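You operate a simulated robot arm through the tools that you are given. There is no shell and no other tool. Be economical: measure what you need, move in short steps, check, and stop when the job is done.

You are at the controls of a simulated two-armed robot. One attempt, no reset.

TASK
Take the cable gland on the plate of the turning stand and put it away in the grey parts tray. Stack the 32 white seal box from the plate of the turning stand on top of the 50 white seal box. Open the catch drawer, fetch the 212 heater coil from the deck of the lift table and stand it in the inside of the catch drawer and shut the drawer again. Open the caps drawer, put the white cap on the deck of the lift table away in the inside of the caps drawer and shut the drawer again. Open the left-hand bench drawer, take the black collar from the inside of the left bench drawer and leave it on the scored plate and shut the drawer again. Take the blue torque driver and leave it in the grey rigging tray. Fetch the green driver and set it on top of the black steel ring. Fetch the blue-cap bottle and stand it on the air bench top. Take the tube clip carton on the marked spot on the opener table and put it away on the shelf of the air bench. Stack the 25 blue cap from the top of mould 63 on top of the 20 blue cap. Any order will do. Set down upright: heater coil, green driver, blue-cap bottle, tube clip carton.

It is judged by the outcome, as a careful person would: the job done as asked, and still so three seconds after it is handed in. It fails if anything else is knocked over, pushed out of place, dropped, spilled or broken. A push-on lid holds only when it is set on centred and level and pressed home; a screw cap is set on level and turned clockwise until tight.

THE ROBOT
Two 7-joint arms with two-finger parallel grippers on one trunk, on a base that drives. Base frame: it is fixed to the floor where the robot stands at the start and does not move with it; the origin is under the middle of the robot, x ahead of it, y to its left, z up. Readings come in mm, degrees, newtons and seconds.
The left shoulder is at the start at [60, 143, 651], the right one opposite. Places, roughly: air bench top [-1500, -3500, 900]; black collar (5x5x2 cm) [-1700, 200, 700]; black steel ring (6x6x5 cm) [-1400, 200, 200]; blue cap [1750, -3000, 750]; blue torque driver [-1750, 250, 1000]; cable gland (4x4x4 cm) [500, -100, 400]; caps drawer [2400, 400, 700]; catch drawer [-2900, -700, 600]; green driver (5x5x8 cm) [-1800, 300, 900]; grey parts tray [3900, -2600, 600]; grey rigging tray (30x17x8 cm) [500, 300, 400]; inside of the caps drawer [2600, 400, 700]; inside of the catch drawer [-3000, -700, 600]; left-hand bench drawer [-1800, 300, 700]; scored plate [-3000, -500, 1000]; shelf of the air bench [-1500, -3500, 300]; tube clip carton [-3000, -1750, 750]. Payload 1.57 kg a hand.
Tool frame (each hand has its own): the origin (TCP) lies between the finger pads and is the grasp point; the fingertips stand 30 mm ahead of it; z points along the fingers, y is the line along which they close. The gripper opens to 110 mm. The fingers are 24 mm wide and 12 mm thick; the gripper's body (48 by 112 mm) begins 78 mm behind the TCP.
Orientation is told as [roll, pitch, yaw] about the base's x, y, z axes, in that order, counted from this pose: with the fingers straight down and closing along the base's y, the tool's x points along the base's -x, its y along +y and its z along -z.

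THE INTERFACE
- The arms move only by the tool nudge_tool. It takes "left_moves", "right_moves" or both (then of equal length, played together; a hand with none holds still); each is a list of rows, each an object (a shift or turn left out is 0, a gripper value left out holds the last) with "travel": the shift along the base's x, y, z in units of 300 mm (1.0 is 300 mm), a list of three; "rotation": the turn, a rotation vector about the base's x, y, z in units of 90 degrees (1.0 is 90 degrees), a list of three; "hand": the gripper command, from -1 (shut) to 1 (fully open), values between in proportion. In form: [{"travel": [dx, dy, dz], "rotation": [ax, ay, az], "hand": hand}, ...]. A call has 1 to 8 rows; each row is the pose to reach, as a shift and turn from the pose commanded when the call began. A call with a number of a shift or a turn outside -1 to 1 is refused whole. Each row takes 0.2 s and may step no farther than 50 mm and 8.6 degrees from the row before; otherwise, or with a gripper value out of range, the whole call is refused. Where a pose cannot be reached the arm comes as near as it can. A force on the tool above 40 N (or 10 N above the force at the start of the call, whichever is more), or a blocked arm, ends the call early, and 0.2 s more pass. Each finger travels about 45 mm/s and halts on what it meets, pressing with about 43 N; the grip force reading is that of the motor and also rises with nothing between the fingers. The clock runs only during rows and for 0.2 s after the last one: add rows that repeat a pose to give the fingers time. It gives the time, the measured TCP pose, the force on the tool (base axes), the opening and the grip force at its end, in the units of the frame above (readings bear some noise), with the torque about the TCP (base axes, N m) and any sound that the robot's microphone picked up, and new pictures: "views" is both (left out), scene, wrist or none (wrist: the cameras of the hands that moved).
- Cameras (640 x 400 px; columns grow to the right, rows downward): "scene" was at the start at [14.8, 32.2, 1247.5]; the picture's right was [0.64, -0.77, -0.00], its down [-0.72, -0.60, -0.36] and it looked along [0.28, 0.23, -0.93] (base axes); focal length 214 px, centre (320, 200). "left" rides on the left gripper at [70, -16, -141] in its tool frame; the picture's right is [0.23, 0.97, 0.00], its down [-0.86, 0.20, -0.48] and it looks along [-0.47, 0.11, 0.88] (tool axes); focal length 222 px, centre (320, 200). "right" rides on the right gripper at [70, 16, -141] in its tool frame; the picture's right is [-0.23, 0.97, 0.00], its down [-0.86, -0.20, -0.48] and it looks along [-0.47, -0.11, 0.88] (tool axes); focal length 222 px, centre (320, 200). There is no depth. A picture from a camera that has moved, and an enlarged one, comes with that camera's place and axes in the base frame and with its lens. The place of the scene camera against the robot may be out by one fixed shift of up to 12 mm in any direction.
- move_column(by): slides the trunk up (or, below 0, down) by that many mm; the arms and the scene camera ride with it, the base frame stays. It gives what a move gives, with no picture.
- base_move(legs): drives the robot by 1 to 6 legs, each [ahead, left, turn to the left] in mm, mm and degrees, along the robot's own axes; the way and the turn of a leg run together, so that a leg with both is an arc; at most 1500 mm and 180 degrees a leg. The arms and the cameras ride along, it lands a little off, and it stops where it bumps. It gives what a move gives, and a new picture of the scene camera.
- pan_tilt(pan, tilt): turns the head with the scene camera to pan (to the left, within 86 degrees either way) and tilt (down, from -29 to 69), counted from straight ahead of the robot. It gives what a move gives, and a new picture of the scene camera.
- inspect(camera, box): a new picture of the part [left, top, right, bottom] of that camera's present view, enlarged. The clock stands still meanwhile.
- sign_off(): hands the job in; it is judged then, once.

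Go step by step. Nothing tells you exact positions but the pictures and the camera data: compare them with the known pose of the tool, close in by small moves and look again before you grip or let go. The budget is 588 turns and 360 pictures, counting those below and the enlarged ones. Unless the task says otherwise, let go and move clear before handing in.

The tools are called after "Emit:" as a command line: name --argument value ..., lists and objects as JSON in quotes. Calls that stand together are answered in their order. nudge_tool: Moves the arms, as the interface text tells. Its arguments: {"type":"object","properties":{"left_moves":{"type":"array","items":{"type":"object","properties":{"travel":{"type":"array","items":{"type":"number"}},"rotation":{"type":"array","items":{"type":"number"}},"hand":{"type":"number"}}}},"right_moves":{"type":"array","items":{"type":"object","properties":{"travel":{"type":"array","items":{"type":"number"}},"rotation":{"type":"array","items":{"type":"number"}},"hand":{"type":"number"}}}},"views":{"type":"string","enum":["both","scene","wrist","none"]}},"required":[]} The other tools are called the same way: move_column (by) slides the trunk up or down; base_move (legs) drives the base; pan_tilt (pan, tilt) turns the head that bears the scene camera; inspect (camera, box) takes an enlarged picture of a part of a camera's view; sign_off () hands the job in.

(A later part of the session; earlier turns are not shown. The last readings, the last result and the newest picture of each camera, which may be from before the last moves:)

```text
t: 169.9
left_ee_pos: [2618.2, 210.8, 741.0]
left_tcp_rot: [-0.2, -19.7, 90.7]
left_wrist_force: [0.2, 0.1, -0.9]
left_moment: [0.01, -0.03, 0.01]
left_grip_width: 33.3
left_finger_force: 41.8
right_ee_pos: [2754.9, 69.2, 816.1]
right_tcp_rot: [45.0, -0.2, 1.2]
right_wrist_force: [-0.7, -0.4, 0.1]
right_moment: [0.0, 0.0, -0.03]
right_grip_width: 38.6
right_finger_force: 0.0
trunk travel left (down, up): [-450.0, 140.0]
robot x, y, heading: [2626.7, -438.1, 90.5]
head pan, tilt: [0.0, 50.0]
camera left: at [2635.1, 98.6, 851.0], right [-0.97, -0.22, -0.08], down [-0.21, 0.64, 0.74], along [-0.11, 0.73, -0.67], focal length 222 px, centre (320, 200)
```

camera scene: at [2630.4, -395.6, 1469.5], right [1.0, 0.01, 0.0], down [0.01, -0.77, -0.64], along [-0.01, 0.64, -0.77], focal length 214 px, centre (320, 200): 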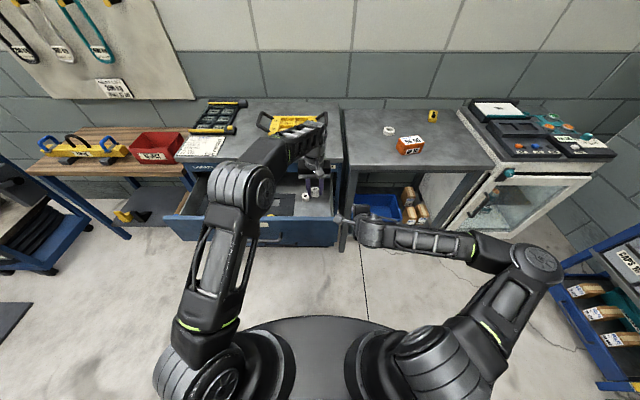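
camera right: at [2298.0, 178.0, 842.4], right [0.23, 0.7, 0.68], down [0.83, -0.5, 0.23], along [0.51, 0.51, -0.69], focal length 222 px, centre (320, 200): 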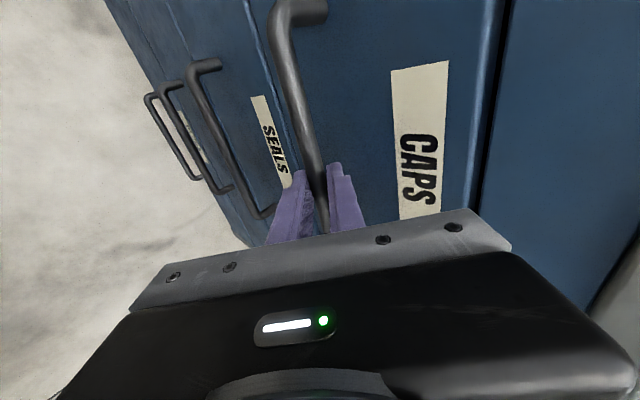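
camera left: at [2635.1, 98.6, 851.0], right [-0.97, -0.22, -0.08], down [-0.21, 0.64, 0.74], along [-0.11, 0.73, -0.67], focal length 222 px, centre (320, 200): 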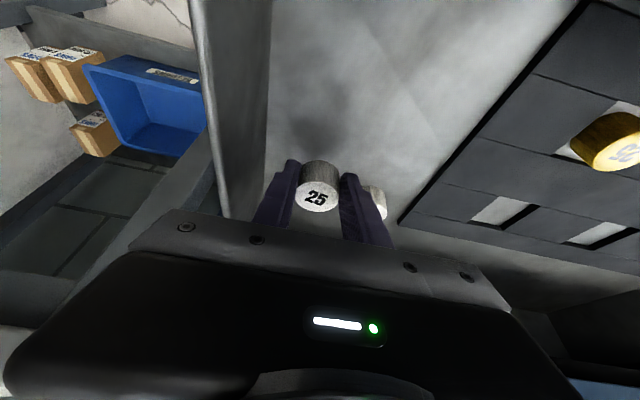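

Emit:
nudge_tool --left_moves '[{"travel": [0.035, -0.03, 0]}, {"travel": [0.035, -0.04, -0.015]}, {"travel": [0.035, -0.04, -0.025]}]' --views "none"

Emit:
nudge_tool --left_moves '[{"travel": [0, 0, -0.01]}, {"travel": [0, 0, -0.02]}, {"travel": [0, 0, -0.02]}]' --views "none"

```text
t: 170.8
left_ee_pos: [2629.6, 200.5, 734.0]
left_tcp_rot: [-0.3, -19.8, 90.7]
left_wrist_force: [0.0, 0.4, 0.1]
left_moment: [0.0, -0.02, 0.02]
left_grip_width: 33.2
left_finger_force: 41.5
right_ee_pos: [2756.3, 67.7, 815.3]
right_tcp_rot: [45.0, -0.1, 1.2]
right_wrist_force: [0.2, -0.8, 0.1]
right_moment: [0.04, -0.02, 0.0]
right_grip_width: 38.3
right_finger_force: 0.1
trunk travel left (down, up): [-450.0, 140.0]
robot x, y, heading: [2627.7, -440.6, 90.5]
head pan, tilt: [0.0, 50.0]
```

```text
t: 171.6
left_ee_pos: [2629.8, 200.6, 728.0]
left_tcp_rot: [-0.2, -19.8, 90.7]
left_wrist_force: [0.2, -1.1, -0.6]
left_moment: [-0.01, 0.0, 0.0]
left_grip_width: 33.1
left_finger_force: 41.2
right_ee_pos: [2753.8, 67.6, 815.8]
right_tcp_rot: [45.0, -0.1, 1.2]
right_wrist_force: [-0.5, -0.2, 0.7]
right_moment: [-0.02, -0.01, 0.02]
right_grip_width: 38.3
right_finger_force: 0.2
trunk travel left (down, up): [-450.0, 140.0]
robot x, y, heading: [2630.5, -441.3, 90.5]
head pan, tilt: [0.0, 50.0]
```

Emit:
nudge_tool --left_moves '[{"travel": [0, 0, -0.015]}, {"travel": [0, 0, -0.03]}, {"travel": [0, 0, -0.045]}, {"travel": [0, 0, -0.06]}]' --views "wrist"

```text
t: 172.6
left_ee_pos: [2630.1, 199.7, 712.0]
left_tcp_rot: [-0.3, -19.8, 90.7]
left_wrist_force: [-0.1, 0.8, 9.9]
left_moment: [-1.26, -0.16, -0.05]
left_grip_width: 33.3
left_finger_force: 41.5
right_ee_pos: [2754.4, 67.7, 814.9]
right_tcp_rot: [45.0, 0.0, 1.0]
right_wrist_force: [-0.1, -0.5, -0.3]
right_moment: [-0.02, 0.03, -0.01]
right_grip_width: 38.8
right_finger_force: 0.0
trunk travel left (down, up): [-450.0, 140.0]
robot x, y, heading: [2631.9, -442.5, 90.4]
head pan, tilt: [0.0, 50.0]
camera left: at [2645.8, 86.5, 820.8], right [-0.97, -0.22, -0.08], down [-0.21, 0.64, 0.74], along [-0.11, 0.74, -0.67], focal length 222 px, centre (320, 200)
```

left: 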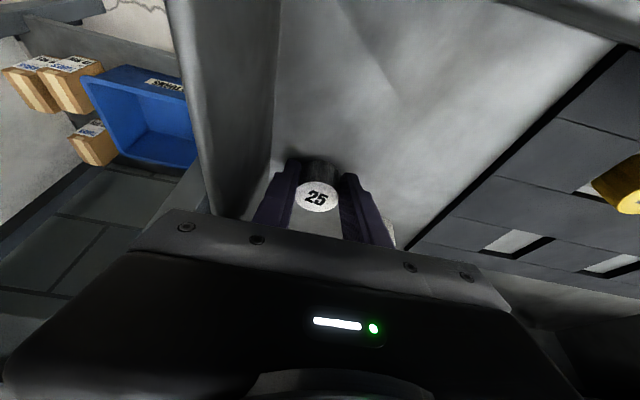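

The camera bracket touched the drawer's front panel. Rise and move further in before lowering.

Emit:
nudge_tool --left_moves '[{"travel": [0, 0, 0.04]}, {"travel": [0, 0.06, 0.05]}, {"travel": [0, 0.13, 0.05]}, {"travel": [0, 0.13, 0.02]}, {"travel": [0, 0.13, -0.01]}]' --views "wrist"

```text
t: 173.8
left_ee_pos: [2629.2, 240.2, 709.7]
left_tcp_rot: [-0.5, -20.1, 90.8]
left_wrist_force: [-0.1, 1.1, 14.8]
left_moment: [0.15, -0.01, 0.02]
left_grip_width: 33.3
left_finger_force: 41.4
right_ee_pos: [2755.8, 68.5, 817.0]
right_tcp_rot: [45.1, -0.1, 1.2]
right_wrist_force: [-0.2, 0.7, -0.4]
right_moment: [-0.02, 0.01, 0.03]
right_grip_width: 38.4
right_finger_force: 0.2
trunk travel left (down, up): [-450.0, 140.0]
robot x, y, heading: [2627.4, -440.4, 90.4]
head pan, tilt: [0.0, 50.0]
camera left: at [2645.8, 125.9, 819.4], right [-0.97, -0.22, -0.08], down [-0.21, 0.64, 0.74], along [-0.11, 0.74, -0.66], focal length 222 px, centre (320, 200)
```

left: 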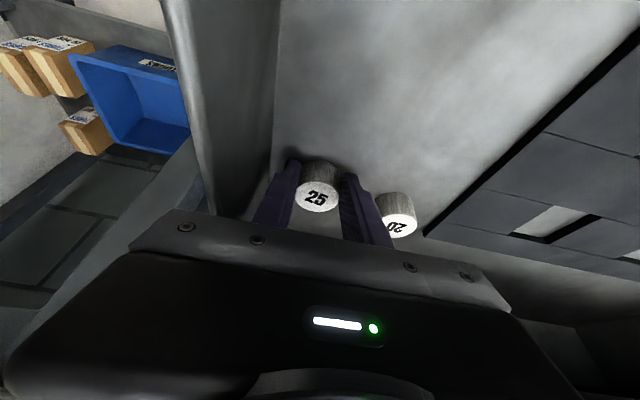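

Cap is on the drawer floor. Release and withdraw upward.

Emit:
nudge_tool --left_moves '[{"travel": [0, 0, 0.005], "hand": -0.28}, {"travel": [0, 0, 0.005], "hand": -0.28}, {"travel": [0, 0, 0.08], "hand": -0.28}, {"travel": [0, 0, 0.2], "hand": -0.28}, {"travel": [0, 0, 0.35], "hand": -0.28}, {"travel": [0, -0.1, 0.45], "hand": -0.28}, {"travel": [0, -0.25, 0.5], "hand": -0.28}, {"travel": [0, -0.4, 0.55], "hand": -0.28}]' --views "wrist"

Emit:
inspect --camera "scene" --box '[260, 170, 360, 240]'

```text
t: 175.6
left_ee_pos: [2629.9, 118.2, 870.1]
left_tcp_rot: [-0.2, -19.8, 90.6]
left_wrist_force: [-0.1, -0.7, -0.4]
left_moment: [-0.01, -0.03, 0.04]
left_grip_width: 39.7
left_finger_force: 0.2
right_ee_pos: [2755.8, 68.3, 816.2]
right_tcp_rot: [44.8, -0.1, 1.2]
right_wrist_force: [0.3, -0.1, 0.5]
right_moment: [0.02, -0.01, -0.02]
right_grip_width: 38.4
right_finger_force: 0.0
trunk travel left (down, up): [-450.0, 140.0]
robot x, y, heading: [2629.4, -438.1, 90.3]
head pan, tilt: [0.0, 50.0]
camera left: at [2645.3, 5.4, 980.1], right [-0.97, -0.22, -0.08], down [-0.21, 0.64, 0.74], along [-0.11, 0.73, -0.67], focal length 222 px, centre (320, 200)
```

left: 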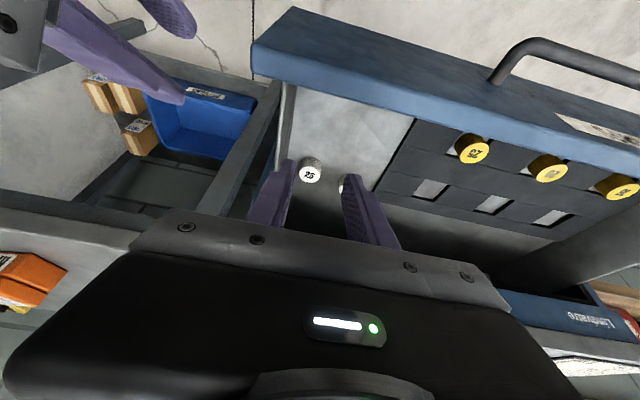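

```text
5.71 times, centred on (310, 205) of scene
camera zoom: at [2630.1, -396.6, 1469.4], right [1.0, 0.01, 0.0], down [0.01, -0.77, -0.64], along [-0.01, 0.64, -0.77], focal length 1226 px, centre (377, 171)
```

zoom: 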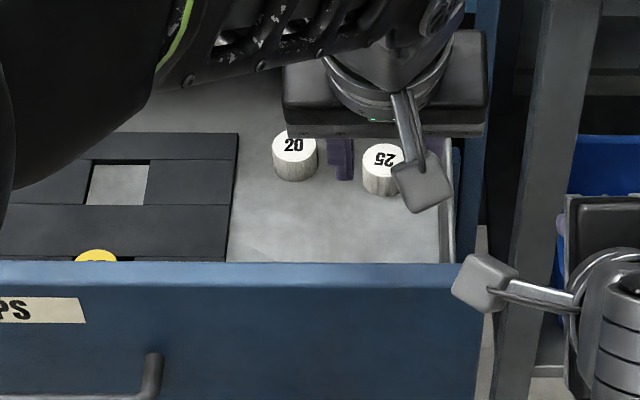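

Cap is in the drawer. Prepare the left hand in front of the panel and pull the right hand back, then push the drawer shut with the base.

Emit:
nudge_tool --left_moves '[{"travel": [0, -0.15, 0.02], "hand": -0.6}, {"travel": [0, -0.3, 0.02], "hand": -1}, {"travel": [-0.05, -0.42, 0], "hand": -1}, {"travel": [-0.15, -0.46, -0.08], "hand": -1}, {"travel": [-0.25, -0.46, -0.18], "hand": -1}, {"travel": [-0.3, -0.46, -0.3], "hand": -1}]' --right_moves '[{"travel": [0.05, -0.1, 0.05], "rotation": [-0.09, 0, 0]}, {"travel": [0.1, -0.2, 0.1], "rotation": [-0.18, 0, 0]}, {"travel": [0.15, -0.3, 0.15], "rotation": [-0.27, 0, 0]}, {"travel": [0.2, -0.4, 0.2], "rotation": [-0.36, 0, 0]}, {"travel": [0.2, -0.5, 0.25], "rotation": [-0.45, 0, 0]}, {"travel": [0.2, -0.6, 0.3], "rotation": [-0.5, 0, 0]}]' --views "scene"

```text
t: 176.9
left_ee_pos: [2539.3, -20.0, 779.9]
left_tcp_rot: [-0.3, -19.8, 90.8]
left_wrist_force: [-0.3, -0.5, 0.1]
left_moment: [0.0, 0.02, 0.02]
left_grip_width: 0.1
left_finger_force: 21.1
right_ee_pos: [2814.3, -111.6, 905.3]
right_tcp_rot: [-0.1, 0.8, 0.9]
right_wrist_force: [-0.2, 0.2, -0.4]
right_moment: [0.03, -0.02, 0.0]
right_grip_width: 38.7
right_finger_force: 0.0
trunk travel left (down, up): [-450.0, 140.0]
robot x, y, heading: [2629.7, -437.7, 90.3]
head pan, tilt: [0.0, 50.0]
camera scene: at [2630.5, -396.1, 1469.4], right [1.0, 0.01, 0.0], down [0.01, -0.77, -0.64], along [-0.01, 0.64, -0.77], focal length 214 px, centre (320, 200)
```

scene: 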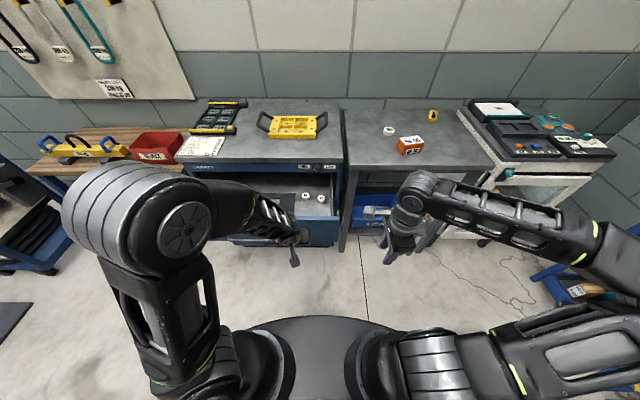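

Emit:
base_move --legs '[[220, 0, 0]]'

```text
t: 178.6
left_ee_pos: [2536.3, 201.5, 780.4]
left_tcp_rot: [-0.3, -19.7, 90.6]
left_wrist_force: [0.4, 0.5, -1.0]
left_moment: [0.03, 0.01, 0.02]
left_grip_width: 0.1
left_finger_force: 21.3
right_ee_pos: [2814.0, 109.0, 906.3]
right_tcp_rot: [0.1, 0.8, 0.8]
right_wrist_force: [0.2, -0.2, -0.4]
right_moment: [-0.02, -0.02, 0.03]
right_grip_width: 38.7
right_finger_force: 0.0
trunk travel left (down, up): [-450.0, 140.0]
robot x, y, heading: [2629.2, -218.2, 90.5]
head pan, tilt: [0.0, 50.0]
camera scene: at [2628.5, -175.8, 1469.4], right [1.0, 0.01, 0.0], down [0.01, -0.77, -0.64], along [-0.01, 0.64, -0.77], focal length 214 px, centre (320, 200)
```

scene: 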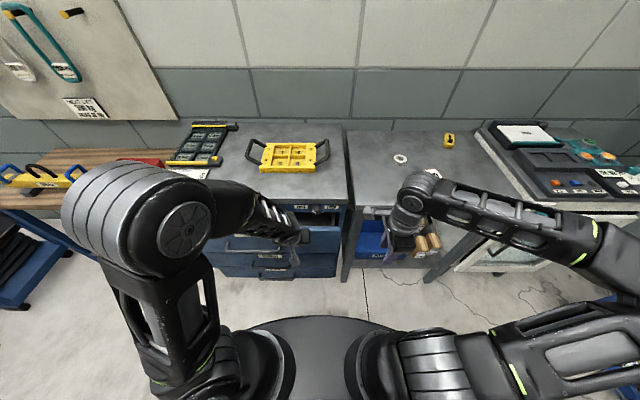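

Emit:
base_move --legs '[[85, 0, 0]]'

Emit:
inspect --camera "scene" --box '[180, 170, 360, 300]'

```text
t: 179.7
left_ee_pos: [2536.1, 284.9, 779.7]
left_tcp_rot: [-0.4, -19.8, 90.8]
left_wrist_force: [0.0, 0.2, -0.6]
left_moment: [0.0, 0.0, 0.0]
left_grip_width: 0.0
left_finger_force: 21.0
right_ee_pos: [2811.8, 193.0, 905.5]
right_tcp_rot: [0.0, 0.7, 1.0]
right_wrist_force: [0.3, 0.4, 0.4]
right_moment: [0.0, 0.02, 0.01]
right_grip_width: 38.5
right_finger_force: 0.1
trunk travel left (down, up): [-450.0, 140.0]
robot x, y, heading: [2624.9, -136.7, 90.3]
head pan, tilt: [0.0, 50.0]
camera scene: at [2627.7, -91.5, 1469.4], right [1.0, 0.01, 0.0], down [0.01, -0.77, -0.64], along [-0.01, 0.64, -0.77], focal length 214 px, centre (320, 200)
```

scene: 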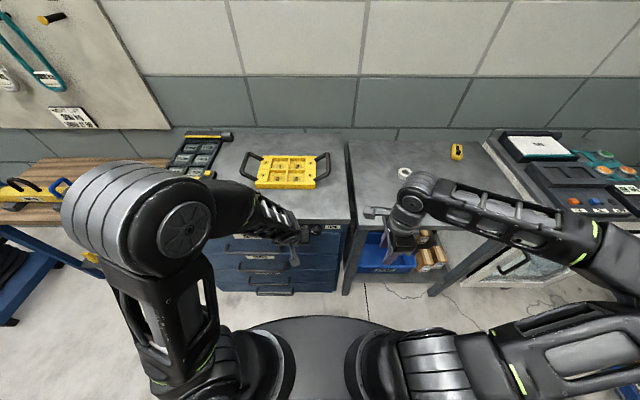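

```text
3.08 times, centred on (270, 235) of scene
camera zoom: at [2627.7, -91.5, 1469.4], right [1.0, 0.01, 0.0], down [0.01, -0.77, -0.64], along [-0.01, 0.64, -0.77], focal length 660 px, centre (474, 92)
```

zoom: 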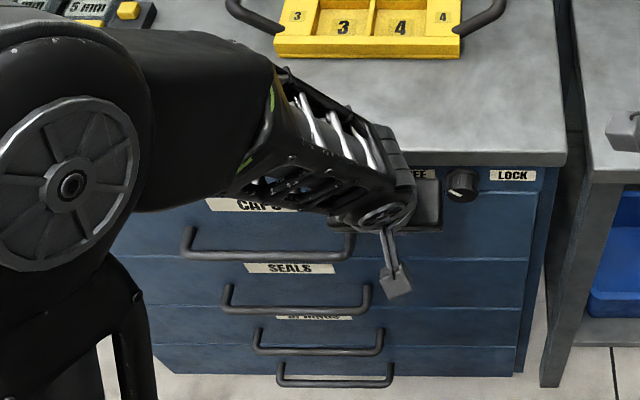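

Emit:
nudge_tool --left_moves '[{"travel": [0, 0.02, 0]}, {"travel": [0, 0.04, 0]}, {"travel": [0, 0.06, 0]}, {"travel": [0, 0.08, 0]}, {"travel": [0, 0.1, 0]}]' --views "wrist"

```text
t: 180.2
left_ee_pos: [2535.3, 284.7, 777.4]
left_tcp_rot: [0.0, -19.2, 90.6]
left_wrist_force: [1.7, -12.5, 6.6]
left_moment: [-0.17, -0.05, -0.06]
left_grip_width: 0.1
left_finger_force: 21.5
right_ee_pos: [2811.9, 191.9, 905.9]
right_tcp_rot: [0.1, 0.8, 0.9]
right_wrist_force: [-0.4, 0.0, 0.3]
right_moment: [0.01, -0.02, -0.03]
right_grip_width: 38.6
right_finger_force: 0.1
trunk travel left (down, up): [-450.0, 140.0]
robot x, y, heading: [2627.0, -133.6, 90.5]
head pan, tilt: [0.0, 50.0]
stopped in row 2 (left hand): the force on the tool passed its limit (the readings are from after the stop); the commanded pose is now the measured one
camera left: at [2552.2, 173.4, 888.8], right [-0.97, -0.22, -0.07], down [-0.21, 0.65, 0.73], along [-0.12, 0.73, -0.68], focal length 222 px, centre (320, 200)
```

left: 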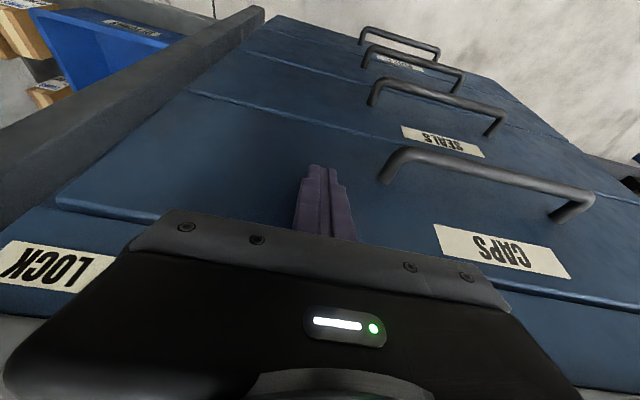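

Drawer is shut. Back off, and have a look around for the bottle.

Emit:
nudge_tool --left_moves '[{"travel": [0, -0.15, 0.02]}, {"travel": [0, -0.3, 0.05]}, {"travel": [0, -0.45, 0.1]}]' --views "none"

Emit:
base_move --legs '[[-550, 0, 0]]'

Emit:
pan_tilt --pan -60 --tilt 25

Emit:
inspect --camera "scene" --box '[100, 80, 420, 300]'

```text
t: 181.1
left_ee_pos: [2573.3, 202.9, 819.3]
left_tcp_rot: [0.1, -19.2, 90.6]
left_wrist_force: [0.6, -0.4, 0.6]
left_moment: [0.01, 0.01, 0.03]
left_grip_width: 0.1
left_finger_force: 22.1
left hand out of reach, approached as far as the arm can: row 2, 3
right_ee_pos: [2812.5, 191.0, 906.9]
right_tcp_rot: [0.1, 0.8, 1.0]
right_wrist_force: [0.1, 0.0, 0.5]
right_moment: [0.01, -0.02, 0.0]
right_grip_width: 38.7
right_finger_force: 0.1
trunk travel left (down, up): [-450.0, 140.0]
robot x, y, heading: [2622.8, -138.2, 90.5]
head pan, tilt: [0.0, 50.0]
```

```text
t: 184.2
left_ee_pos: [2578.3, -341.1, 819.3]
left_tcp_rot: [0.1, -19.2, 90.7]
left_wrist_force: [-0.2, -0.3, -0.2]
left_moment: [0.03, -0.01, -0.01]
left_grip_width: 0.0
left_finger_force: 21.2
right_ee_pos: [2819.1, -352.1, 906.4]
right_tcp_rot: [0.0, 0.7, 1.0]
right_wrist_force: [-0.6, -0.3, 0.0]
right_moment: [0.03, -0.01, -0.02]
right_grip_width: 38.7
right_finger_force: 0.0
trunk travel left (down, up): [-450.0, 140.0]
robot x, y, heading: [2629.0, -680.4, 90.4]
head pan, tilt: [0.0, 50.0]
camera scene: at [2632.9, -638.0, 1469.5], right [1.0, 0.01, 0.0], down [0.01, -0.77, -0.64], along [-0.01, 0.64, -0.77], focal length 214 px, centre (320, 200)
```

scene: 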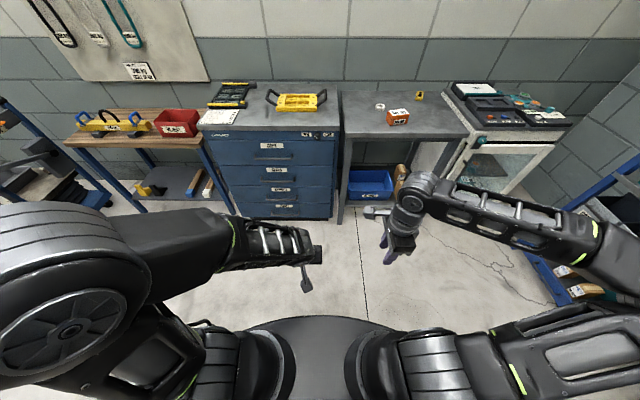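

```text
t: 185.5
left_ee_pos: [2578.0, -340.8, 819.4]
left_tcp_rot: [0.0, -19.1, 90.5]
left_wrist_force: [0.6, 0.5, -0.7]
left_moment: [0.0, -0.02, -0.02]
left_grip_width: 0.0
left_finger_force: 21.6
right_ee_pos: [2817.8, -351.4, 905.3]
right_tcp_rot: [0.0, 0.8, 0.9]
right_wrist_force: [0.8, 0.1, 1.1]
right_moment: [0.01, 0.0, -0.02]
right_grip_width: 38.3
right_finger_force: 0.1
trunk travel left (down, up): [-450.0, 140.0]
robot x, y, heading: [2629.4, -680.1, 90.6]
head pan, tilt: [-60.0, 25.0]
camera scene: at [2712.9, -667.6, 1506.9], right [0.51, -0.86, 0.0], down [-0.36, -0.22, -0.91], along [0.78, 0.46, -0.42], focal length 214 px, centre (320, 200)
```

scene: 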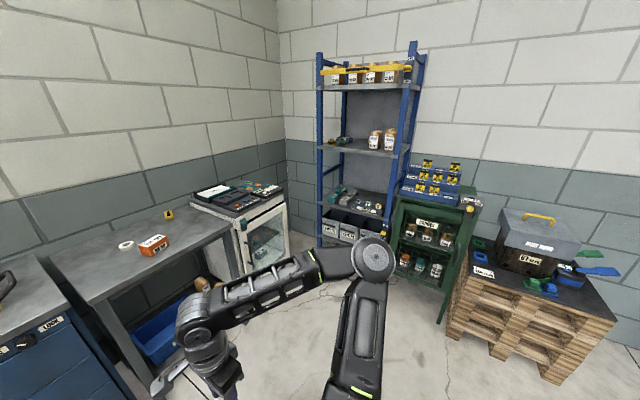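

```text
1.82 times, centred on (260, 190) of scene
camera zoom: at [2712.9, -667.6, 1506.9], right [0.51, -0.86, 0.0], down [-0.36, -0.22, -0.91], along [0.78, 0.46, -0.42], focal length 390 px, centre (429, 218)
```

zoom: 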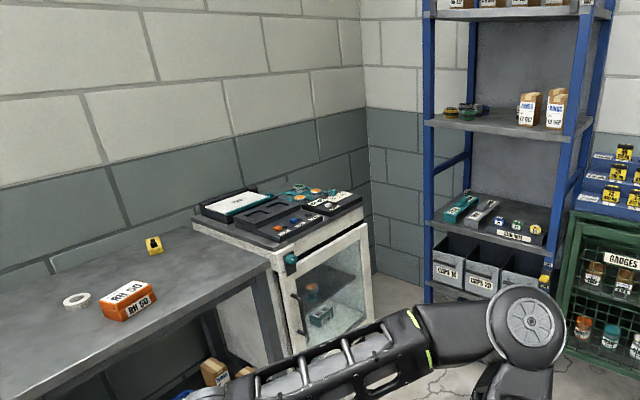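

Emit:
inspect --camera "scene" --box '[310, 120, 490, 300]'

```text
2.22 times, centred on (400, 210) of scene
camera zoom: at [2712.9, -667.6, 1506.9], right [0.51, -0.86, 0.0], down [-0.36, -0.22, -0.91], along [0.78, 0.46, -0.42], focal length 477 px, centre (142, 178)
```

zoom: 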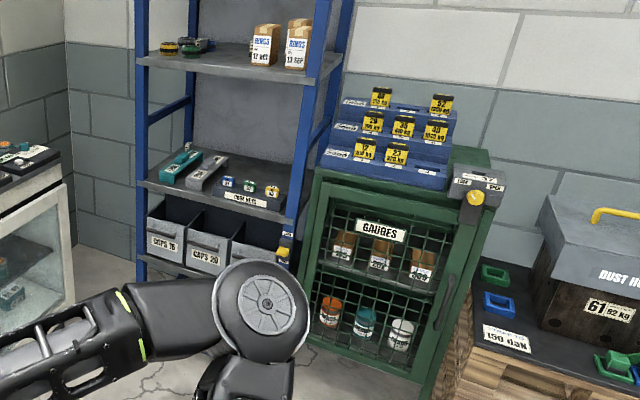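

No bottle here. Straighten both hands, then return to the lift table for the coil.

Emit:
nudge_tool --left_moves '[{"travel": [-0.08, 0, 0.03], "rotation": [-0.03, 0, 0], "hand": 0}, {"travel": [-0.16, 0, 0.06], "rotation": [-0.06, 0, 0], "hand": 0}, {"travel": [-0.24, 0, 0.1], "rotation": [-0.09, 0, 0], "hand": 0}, {"travel": [-0.32, 0, 0.13], "rotation": [-0.12, 0, 0], "hand": 0}, {"travel": [-0.4, 0, 0.16], "rotation": [-0.15, 0, 0], "hand": 0}, {"travel": [-0.48, 0, 0.2], "rotation": [-0.18, 0, 0], "hand": 0}, {"travel": [-0.56, 0, 0.25], "rotation": [-0.213, 0, 0], "hand": 0}, {"travel": [-0.6, 0, 0.3], "rotation": [-0.213, 0, 0], "hand": 0}]' --right_moves '[{"travel": [0.02, 0.01, 0], "rotation": [0, 0, 0.09]}, {"travel": [0.04, 0.02, 0], "rotation": [0, 0, 0.18]}, {"travel": [0.06, 0.03, 0], "rotation": [0, 0, 0.27]}, {"travel": [0.08, 0.04, 0], "rotation": [0, 0, 0.36]}, {"travel": [0.1, 0.04, 0], "rotation": [0, 0, 0.45]}, {"travel": [0.1, 0.04, 0], "rotation": [0, 0, 0.54]}, {"travel": [0.1, 0.04, 0], "rotation": [0, 0, 0.63]}, {"travel": [0.1, 0.04, 0], "rotation": [0, 0, 0.72]}]' --views "none"

Emit:
nudge_tool --right_moves '[{"rotation": [0, 0, 0.09]}, {"rotation": [0, 0, 0.18]}, {"rotation": [0, 0, 0.27]}]' --views "none"

Emit:
base_move --legs '[[-300, 0, -90], [-1500, 0, 0], [-1200, 0, 0]]'

```text
t: 187.3
left_ee_pos: [2397.3, -341.2, 909.5]
left_tcp_rot: [0.3, 0.1, 90.6]
left_wrist_force: [-0.6, -0.2, -0.6]
left_moment: [-0.05, 0.03, 0.03]
left_grip_width: 54.8
left_finger_force: 0.1
right_ee_pos: [2848.0, -340.5, 905.3]
right_tcp_rot: [0.1, 0.8, 65.9]
right_wrist_force: [-0.1, -0.3, -0.3]
right_moment: [0.02, 0.03, 0.01]
right_grip_width: 38.5
right_finger_force: 0.0
trunk travel left (down, up): [-450.0, 140.0]
robot x, y, heading: [2630.2, -682.9, 90.4]
head pan, tilt: [-60.0, 25.0]
```

```text
t: 188.1
left_ee_pos: [2398.0, -341.6, 909.8]
left_tcp_rot: [0.3, 0.0, 90.6]
left_wrist_force: [-0.6, -0.1, -0.2]
left_moment: [0.01, -0.02, 0.01]
left_grip_width: 55.3
left_finger_force: 0.0
right_ee_pos: [2848.1, -340.3, 906.0]
right_tcp_rot: [0.0, 0.8, 90.2]
right_wrist_force: [-0.1, 0.5, 0.1]
right_moment: [-0.03, 0.03, -0.01]
right_grip_width: 38.4
right_finger_force: 0.0
trunk travel left (down, up): [-450.0, 140.0]
robot x, y, heading: [2629.4, -680.9, 90.0]
head pan, tilt: [-60.0, 25.0]
```

```text
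t: 205.1
left_ee_pos: [73.8, -661.0, 908.5]
left_tcp_rot: [0.1, 0.0, 0.8]
left_wrist_force: [0.3, 1.2, -0.8]
left_moment: [0.04, -0.01, 0.01]
left_grip_width: 54.8
left_finger_force: 0.0
right_ee_pos: [74.7, -1110.8, 906.2]
right_tcp_rot: [-0.1, 0.8, 0.2]
right_wrist_force: [-1.2, 0.4, 0.1]
right_moment: [0.01, 0.03, -0.01]
right_grip_width: 38.5
right_finger_force: 0.1
trunk travel left (down, up): [-450.0, 140.0]
robot x, y, heading: [-266.2, -895.9, 1.0]
head pan, tilt: [-60.0, 25.0]
cut short: leg 1
camera scene: at [-247.3, -978.5, 1506.9], right [-0.86, -0.51, 0.0], down [-0.22, 0.36, -0.91], along [0.46, -0.78, -0.42], focal length 214 px, centre (320, 200)
```

scene: 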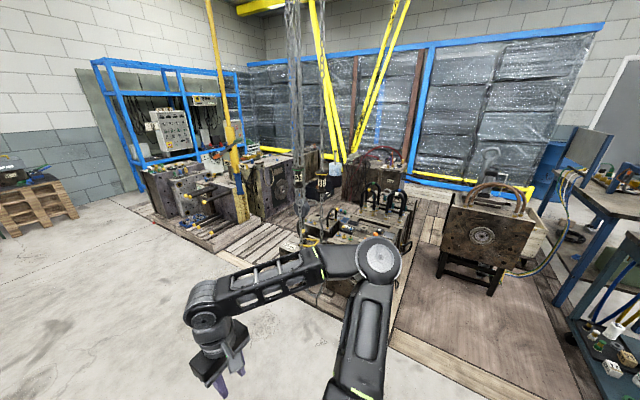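

Emit:
inspect --camera "scene" --box '[500, 140, 640, 400]'

Emit:
pan_tilt --pan -86 --tilt 25

Emit:
inspect --camera "scene" --box '[380, 120, 640, 320]'

```text
1.54 times, centred on (570, 270) of scene
camera zoom: at [-247.3, -978.5, 1506.9], right [-0.86, -0.51, 0.0], down [-0.22, 0.36, -0.91], along [0.46, -0.78, -0.42], focal length 330 px, centre (-65, 92)
```

zoom: 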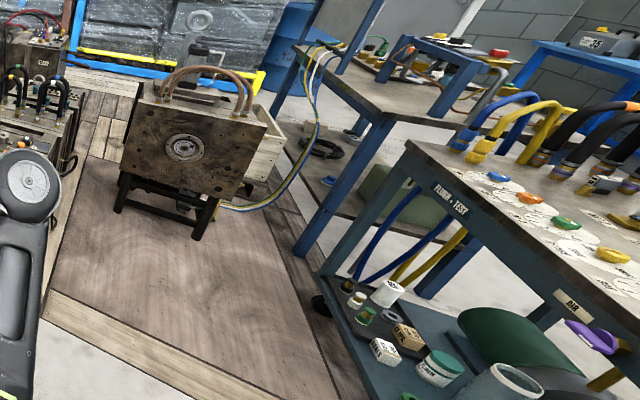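

```text
t: 206.0
left_ee_pos: [73.3, -659.7, 908.7]
left_tcp_rot: [0.3, 0.0, 0.7]
left_wrist_force: [0.2, 0.6, -0.3]
left_moment: [-0.03, 0.0, 0.01]
left_grip_width: 55.0
left_finger_force: 0.0
right_ee_pos: [74.3, -1110.7, 906.7]
right_tcp_rot: [0.0, 0.8, 0.2]
right_wrist_force: [-0.3, -0.3, 0.7]
right_moment: [0.01, 0.02, 0.01]
right_grip_width: 38.8
right_finger_force: 0.1
trunk travel left (down, up): [-450.0, 140.0]
robot x, y, heading: [-263.9, -893.5, 0.9]
head pan, tilt: [-85.9, 25.0]
camera scene: at [-286.3, -991.1, 1506.9], right [-1.0, -0.08, 0.0], down [-0.04, 0.42, -0.91], along [0.08, -0.9, -0.42], focal length 214 px, centre (320, 200)
```

scene: 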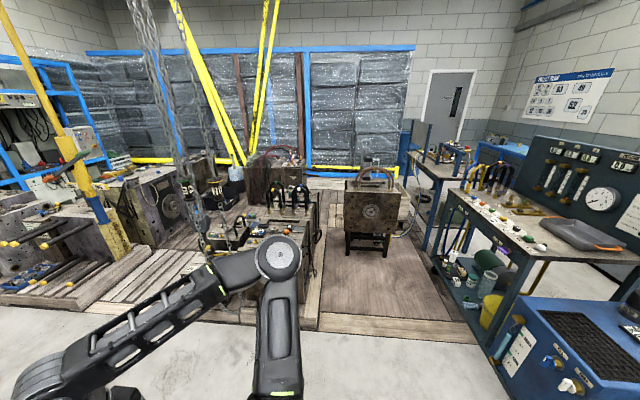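

```text
2.00 times, centred on (510, 220) of scene
camera zoom: at [-286.3, -991.1, 1506.9], right [-1.0, -0.08, 0.0], down [-0.04, 0.42, -0.91], along [0.08, -0.9, -0.42], focal length 429 px, centre (-60, 160)
```

zoom: 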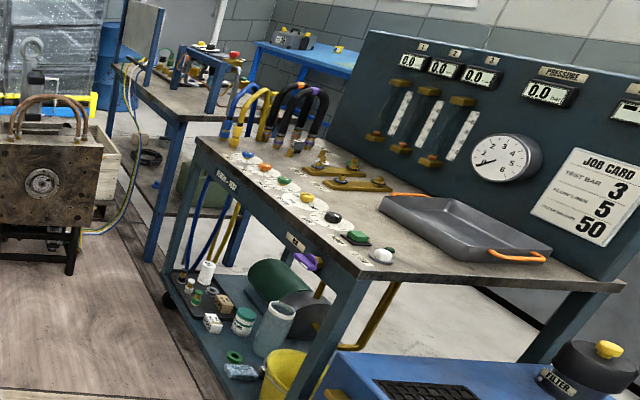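

Emit:
base_move --legs '[[0, 890, -1], [290, 0, 0]]'

Emit:
move_column --by -200

Emit:
pan_tilt --pan 20 --tilt 60

```text
t: 212.3
left_ee_pos: [369.4, 219.8, 908.1]
left_tcp_rot: [0.4, 0.1, -0.8]
left_wrist_force: [0.9, 0.5, -0.6]
left_moment: [-0.01, 0.04, 0.01]
left_grip_width: 55.0
left_finger_force: 0.1
right_ee_pos: [358.9, -229.4, 906.9]
right_tcp_rot: [0.0, 0.8, -1.3]
right_wrist_force: [0.4, 0.2, 0.0]
right_moment: [-0.01, 0.01, -0.04]
right_grip_width: 38.5
right_finger_force: 0.1
trunk travel left (down, up): [-450.0, 140.0]
robot x, y, heading: [22.3, -4.3, -0.9]
head pan, tilt: [-85.9, 25.0]
camera scene: at [0.8, -100.8, 1506.9], right [-1.0, -0.06, 0.0], down [-0.02, 0.42, -0.91], along [0.05, -0.9, -0.42], focal length 214 px, centre (320, 200)
```

scene: 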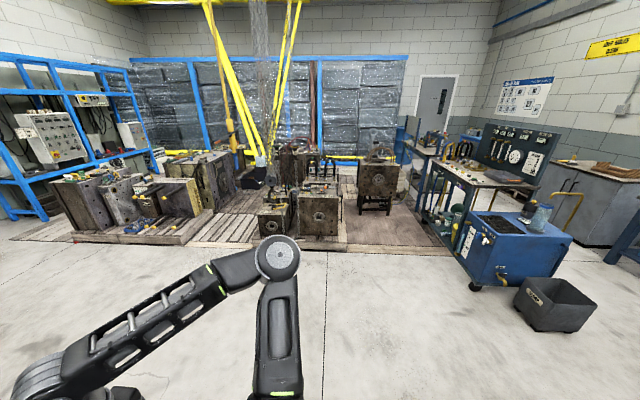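

```text
t: 214.4
left_ee_pos: [368.9, 218.9, 709.3]
left_tcp_rot: [0.4, 0.1, -0.8]
left_wrist_force: [-0.7, 0.5, -0.7]
left_moment: [0.04, 0.02, 0.01]
left_grip_width: 54.8
left_finger_force: 0.1
right_ee_pos: [359.5, -229.5, 705.9]
right_tcp_rot: [0.0, 0.9, -1.3]
right_wrist_force: [0.2, 0.6, 0.3]
right_moment: [0.04, -0.01, -0.01]
right_grip_width: 38.6
right_finger_force: 0.1
trunk travel left (down, up): [-250.0, 340.0]
robot x, y, heading: [23.3, -6.9, -0.8]
head pan, tilt: [-85.9, 25.0]
```

```text
t: 216.3
left_ee_pos: [368.5, 219.9, 708.8]
left_tcp_rot: [0.2, -0.1, -0.7]
left_wrist_force: [0.7, -0.2, -0.2]
left_moment: [0.02, 0.01, 0.01]
left_grip_width: 55.1
left_finger_force: 0.1
right_ee_pos: [358.4, -229.8, 705.0]
right_tcp_rot: [0.0, 0.7, -1.3]
right_wrist_force: [-0.5, 0.0, -0.3]
right_moment: [0.0, 0.0, 0.0]
right_grip_width: 38.7
right_finger_force: 0.1
trunk travel left (down, up): [-250.0, 340.0]
robot x, y, heading: [24.9, -5.6, -0.8]
head pan, tilt: [20.0, 60.0]
camera scene: at [57.6, 13.0, 1256.9], right [0.33, -0.94, 0.0], down [-0.82, -0.28, -0.5], along [0.47, 0.16, -0.87], focal length 214 px, centre (320, 200)
```

scene: 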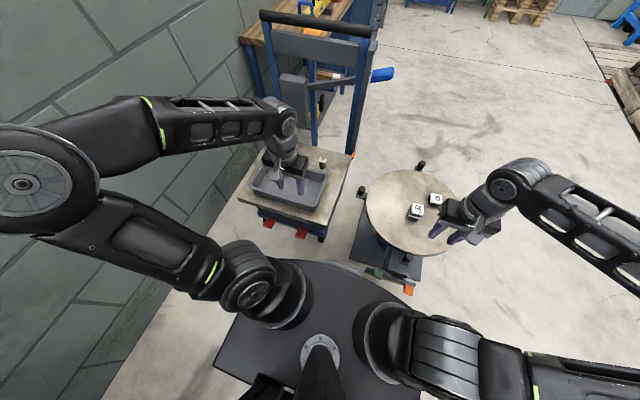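

Emit:
nudge_tool --left_moves '[{"travel": [0.14, 0, -0.03], "hand": 0.3}, {"travel": [0.28, 0.01, -0.06], "hand": 0.3}, {"travel": [0.42, 0.01, -0.1], "hand": 0.3}, {"travel": [0.56, 0.02, -0.14], "hand": 0.3}, {"travel": [0.7, 0.02, -0.18], "hand": 0.3}, {"travel": [0.84, 0.03, -0.24], "hand": 0.3}, {"travel": [0.96, 0.03, -0.32], "hand": 0.3}, {"travel": [1.0, 0.03, -0.4], "hand": 0.3}]' --views "wrist"

Emit:
inspect --camera "left" --box '[220, 100, 420, 225]'

```text
t: 218.1
left_ee_pos: [668.5, 228.3, 589.1]
left_tcp_rot: [0.2, 0.0, -0.8]
left_wrist_force: [0.1, -0.2, -0.2]
left_moment: [0.03, 0.03, -0.01]
left_grip_width: 71.7
left_finger_force: 0.1
right_ee_pos: [358.3, -229.1, 706.6]
right_tcp_rot: [0.0, 0.8, -1.2]
right_wrist_force: [0.9, 0.3, -0.2]
right_moment: [0.0, -0.02, 0.02]
right_grip_width: 38.4
right_finger_force: 0.1
trunk travel left (down, up): [-250.0, 340.0]
robot x, y, heading: [23.5, -6.9, -0.6]
head pan, tilt: [20.0, 60.0]
camera left: at [598.4, 213.0, 730.5], right [-0.21, 0.98, 0.0], down [0.86, 0.19, 0.48], along [0.47, 0.11, -0.88], focal length 222 px, centre (320, 200)
```

left: 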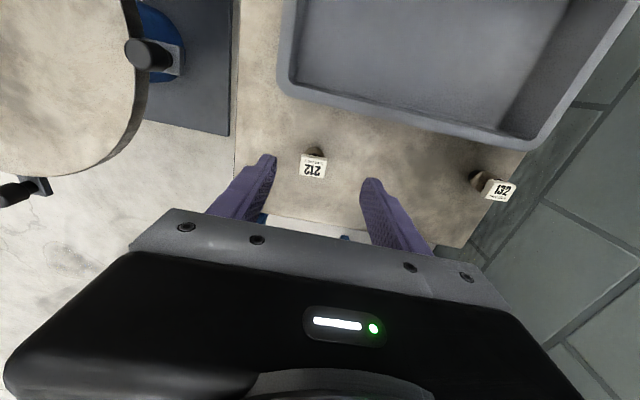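

```text
3.20 times, centred on (320, 162) of left
camera zoom: at [598.4, 213.0, 730.5], right [-0.21, 0.98, 0.0], down [0.86, 0.19, 0.48], along [0.47, 0.11, -0.88], focal length 711 px, centre (320, 320)
```

zoom: 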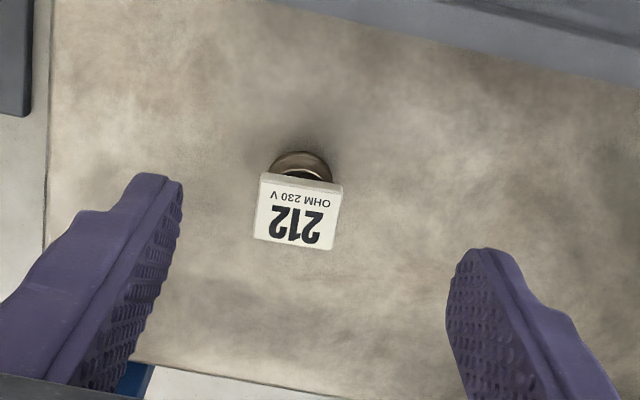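

Emit:
nudge_tool --left_moves '[{"travel": [0.05, -0.003, -0.1], "rotation": [0, 0, 0.045]}, {"travel": [0.092, -0.003, -0.2], "rotation": [0, 0, 0.087]}, {"travel": [0.092, -0.003, -0.3], "rotation": [0, 0, 0.087]}, {"travel": [0.092, -0.003, -0.3], "rotation": [0, 0, 0.087]}]' --views "wrist"

Emit:
inspect --camera "left" --box '[220, 100, 420, 225]'

```text
t: 219.1
left_ee_pos: [696.6, 227.9, 497.4]
left_tcp_rot: [0.3, 0.0, 7.1]
left_wrist_force: [0.9, -0.4, -0.4]
left_moment: [0.0, 0.0, 0.0]
left_grip_width: 71.4
left_finger_force: 0.1
right_ee_pos: [358.3, -229.6, 705.4]
right_tcp_rot: [0.0, 0.7, -1.3]
right_wrist_force: [-0.1, -0.2, 0.5]
right_moment: [0.0, 0.02, -0.01]
right_grip_width: 38.5
right_finger_force: 0.0
trunk travel left (down, up): [-250.0, 340.0]
robot x, y, heading: [25.0, -3.9, -1.0]
head pan, tilt: [20.0, 60.0]
camera left: at [628.5, 202.8, 639.8], right [-0.35, 0.94, 0.0], down [0.82, 0.3, 0.48], along [0.45, 0.17, -0.88], focal length 222 px, centre (320, 200)
```

left: 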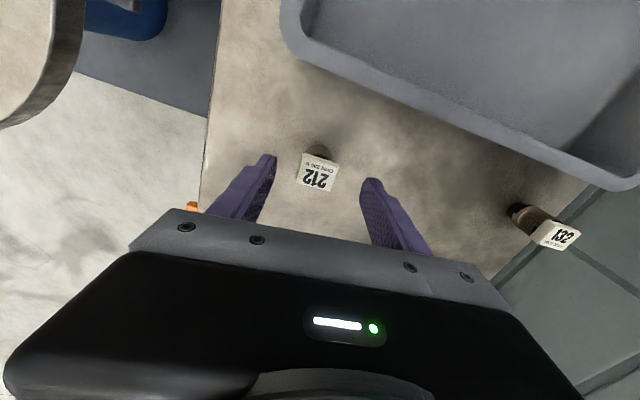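

```text
3.20 times, centred on (320, 162) of left
camera zoom: at [628.5, 202.8, 639.8], right [-0.35, 0.94, 0.0], down [0.82, 0.3, 0.48], along [0.45, 0.17, -0.88], focal length 711 px, centre (320, 320)
```

zoom: 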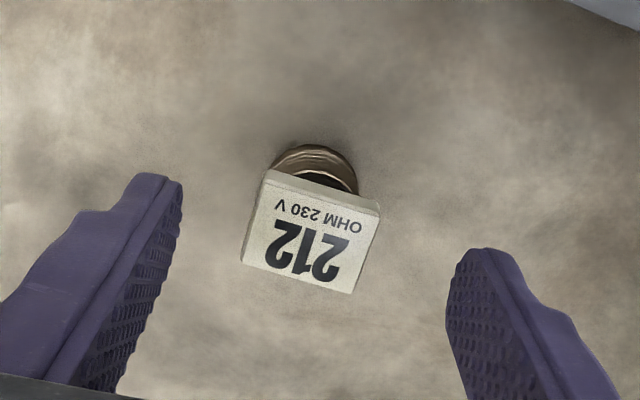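

Emit:
nudge_tool --left_moves '[{"travel": [-0.006, -0.01, -0.06]}, {"travel": [-0.006, -0.01, -0.115]}, {"travel": [-0.006, -0.01, -0.115]}]' --views "wrist"

Emit:
inspect --camera "scene" --box '[270, 120, 350, 180]'

```text
t: 219.9
left_ee_pos: [693.8, 225.0, 464.1]
left_tcp_rot: [0.3, 0.2, 7.1]
left_wrist_force: [-0.4, -0.3, -0.5]
left_moment: [0.02, -0.01, 0.0]
left_grip_width: 71.4
left_finger_force: 0.1
right_ee_pos: [358.8, -229.4, 706.4]
right_tcp_rot: [0.0, 0.8, -1.2]
right_wrist_force: [-0.1, 0.5, 0.1]
right_moment: [-0.01, 0.01, 0.0]
right_grip_width: 38.3
right_finger_force: 0.0
trunk travel left (down, up): [-250.0, 340.0]
robot x, y, heading: [28.4, -7.2, -0.6]
head pan, tilt: [20.0, 60.0]
camera left: at [625.9, 199.6, 605.8], right [-0.35, 0.94, 0.0], down [0.82, 0.3, 0.48], along [0.45, 0.17, -0.88], focal length 222 px, centre (320, 200)
```

left: 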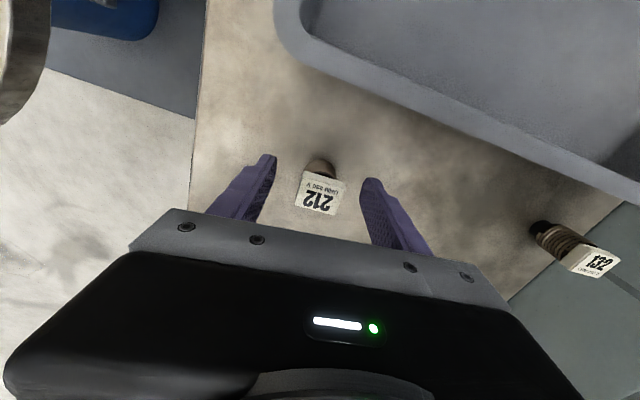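

```text
6.67 times, centred on (310, 150) of scene
camera zoom: at [57.8, 13.1, 1256.9], right [0.33, -0.94, 0.0], down [-0.82, -0.28, -0.5], along [0.47, 0.16, -0.87], focal length 1430 px, centre (387, 533)
```

zoom: 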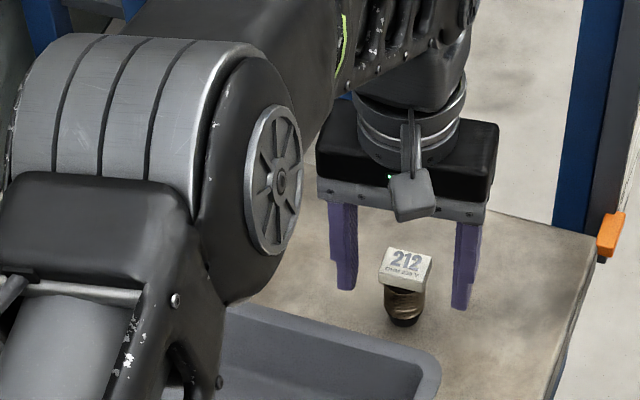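

Emit:
nudge_tool --left_moves '[{"travel": [0, 0, -0.01], "hand": -1}, {"travel": [0, 0, -0.01], "hand": -1}, {"travel": [0, 0, -0.01], "hand": -1}, {"travel": [0, 0, -0.01], "hand": -1}, {"travel": [0, 0, -0.01], "hand": -1}]' --views "wrist"

```text
t: 221.1
left_ee_pos: [692.6, 224.5, 461.6]
left_tcp_rot: [0.3, 0.0, 7.1]
left_wrist_force: [0.6, 1.7, 1.6]
left_moment: [0.05, -0.05, 0.01]
left_grip_width: 33.2
left_finger_force: 38.6
right_ee_pos: [358.5, -229.4, 706.6]
right_tcp_rot: [0.0, 0.8, -1.2]
right_wrist_force: [0.6, 0.7, -1.0]
right_moment: [0.03, 0.04, 0.03]
right_grip_width: 38.4
right_finger_force: 0.0
trunk travel left (down, up): [-250.0, 340.0]
robot x, y, heading: [23.2, -4.9, -0.7]
head pan, tilt: [20.0, 60.0]
camera left: at [625.9, 199.7, 603.1], right [-0.35, 0.94, 0.0], down [0.82, 0.3, 0.48], along [0.45, 0.17, -0.88], focal length 222 px, centre (320, 200)
```

left: 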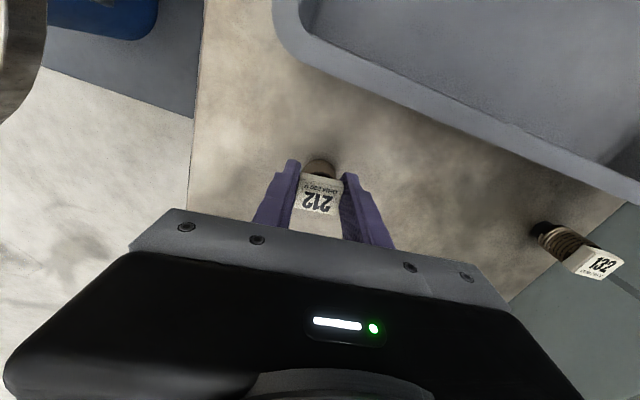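

Emit:
nudge_tool --left_moves '[{"travel": [0, 0, 0.15]}, {"travel": [0, 0, 0.3]}, {"travel": [-0.05, 0, 0.45]}, {"travel": [-0.2, 0, 0.5]}, {"travel": [-0.35, 0, 0.55]}, {"travel": [-0.5, 0, 0.6]}, {"travel": [-0.65, 0, 0.65]}, {"travel": [-0.8, 0, 0.7]}]' --views "none"

Emit:
nudge_tool --left_moves '[{"travel": [-0.15, 0, 0.05]}, {"travel": [-0.28, 0, 0.1]}]' --views "wrist"

```text
t: 222.9
left_ee_pos: [454.7, 224.8, 671.0]
left_tcp_rot: [0.1, 0.0, 7.0]
left_wrist_force: [-0.7, 1.1, -1.0]
left_moment: [0.0, 0.03, 0.04]
left_grip_width: 33.1
left_finger_force: 40.9
right_ee_pos: [358.2, -230.1, 705.9]
right_tcp_rot: [0.0, 0.7, -1.2]
right_wrist_force: [0.3, 0.2, 0.3]
right_moment: [-0.04, 0.02, 0.0]
right_grip_width: 38.7
right_finger_force: 0.1
trunk travel left (down, up): [-250.0, 340.0]
robot x, y, heading: [24.0, -6.8, -0.8]
head pan, tilt: [20.0, 60.0]
```

```text
t: 223.5
left_ee_pos: [370.6, 224.4, 701.1]
left_tcp_rot: [0.2, 0.0, 7.1]
left_wrist_force: [0.3, -0.4, -0.4]
left_moment: [0.01, 0.02, 0.0]
left_grip_width: 33.4
left_finger_force: 41.5
right_ee_pos: [358.7, -229.7, 705.7]
right_tcp_rot: [0.1, 0.8, -1.3]
right_wrist_force: [0.4, -0.5, 0.6]
right_moment: [-0.02, 0.01, -0.02]
right_grip_width: 38.6
right_finger_force: 0.0
trunk travel left (down, up): [-250.0, 340.0]
robot x, y, heading: [23.3, -3.9, -0.8]
head pan, tilt: [20.0, 60.0]
camera left: at [302.5, 199.5, 842.4], right [-0.35, 0.94, 0.0], down [0.82, 0.3, 0.48], along [0.45, 0.17, -0.88], focal length 222 px, centre (320, 200)
```

left: 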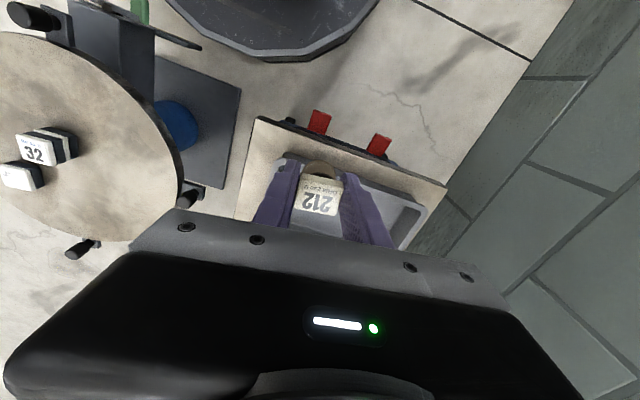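

Emit:
base_move --legs '[[-250, 0, 0], [-100, -400, 0], [0, 0, -179]]'

Emit:
pan_tilt --pan 0 --tilt 20

Emit:
inspect --camera "scene" --box '[240, 120, 560, 320]'

```text
t: 234.7
left_ee_pos: [-667.4, -654.0, 701.1]
left_tcp_rot: [0.4, 0.0, -170.1]
left_wrist_force: [-0.6, -0.5, -0.5]
left_moment: [0.03, 0.0, -0.01]
left_grip_width: 33.3
left_finger_force: 41.7
right_ee_pos: [-676.7, -198.7, 706.4]
right_tcp_rot: [0.0, 0.8, -178.6]
right_wrist_force: [0.5, -0.2, -0.6]
right_moment: [-0.01, 0.03, 0.0]
right_grip_width: 38.6
right_finger_force: 0.2
trunk travel left (down, up): [-250.0, 340.0]
robot x, y, heading: [-331.0, -406.9, -178.0]
head pan, tilt: [20.0, 60.0]
camera scene: at [-361.6, -434.1, 1256.9], right [-0.37, 0.93, 0.0], down [0.8, 0.32, -0.5], along [-0.46, -0.19, -0.87], focal length 214 px, centre (320, 200)
```

scene: 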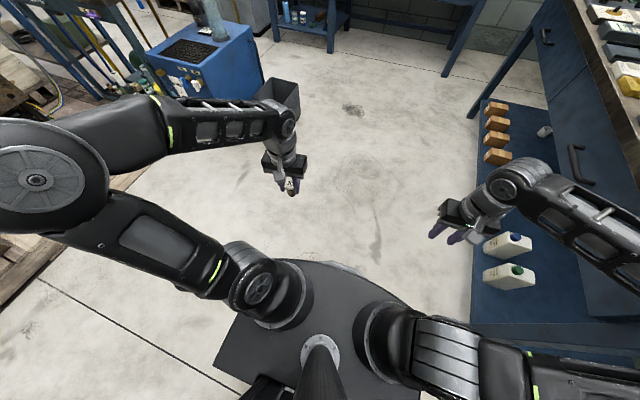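

```text
t: 235.8
left_ee_pos: [-667.4, -654.5, 701.1]
left_tcp_rot: [0.3, 0.1, -170.1]
left_wrist_force: [-0.2, -0.4, -1.8]
left_moment: [0.01, 0.01, 0.0]
left_grip_width: 33.2
left_finger_force: 41.0
right_ee_pos: [-677.5, -199.4, 705.5]
right_tcp_rot: [0.0, 0.8, -178.5]
right_wrist_force: [0.4, -0.2, -0.4]
right_moment: [-0.03, -0.01, 0.02]
right_grip_width: 38.6
right_finger_force: 0.0
trunk travel left (down, up): [-250.0, 340.0]
robot x, y, heading: [-330.6, -404.5, -178.3]
head pan, tilt: [0.0, 20.0]
camera scene: at [-392.9, -412.4, 1314.9], right [-0.04, 1.0, 0.0], down [0.34, 0.01, -0.94], along [-0.94, -0.03, -0.34], focal length 214 px, centre (320, 200)
```

scene: 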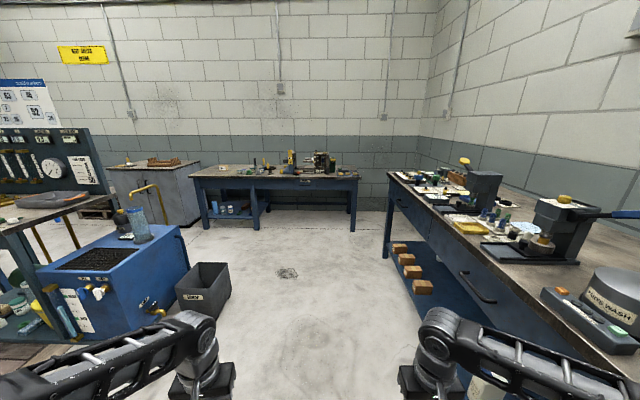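

```text
2.00 times, centred on (400, 220) of scene
camera zoom: at [-392.9, -412.4, 1314.9], right [-0.04, 1.0, 0.0], down [0.34, 0.01, -0.94], along [-0.94, -0.03, -0.34], focal length 429 px, centre (160, 160)
```

zoom: 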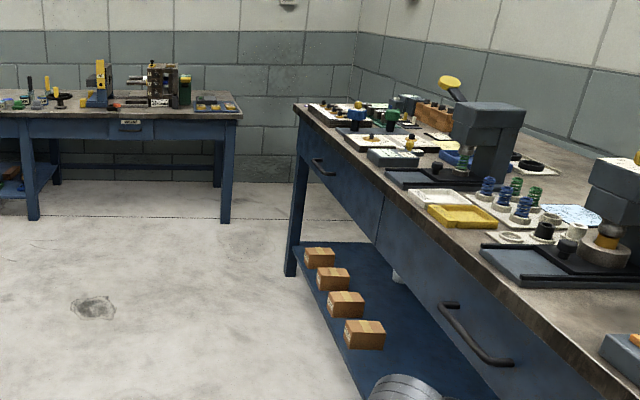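

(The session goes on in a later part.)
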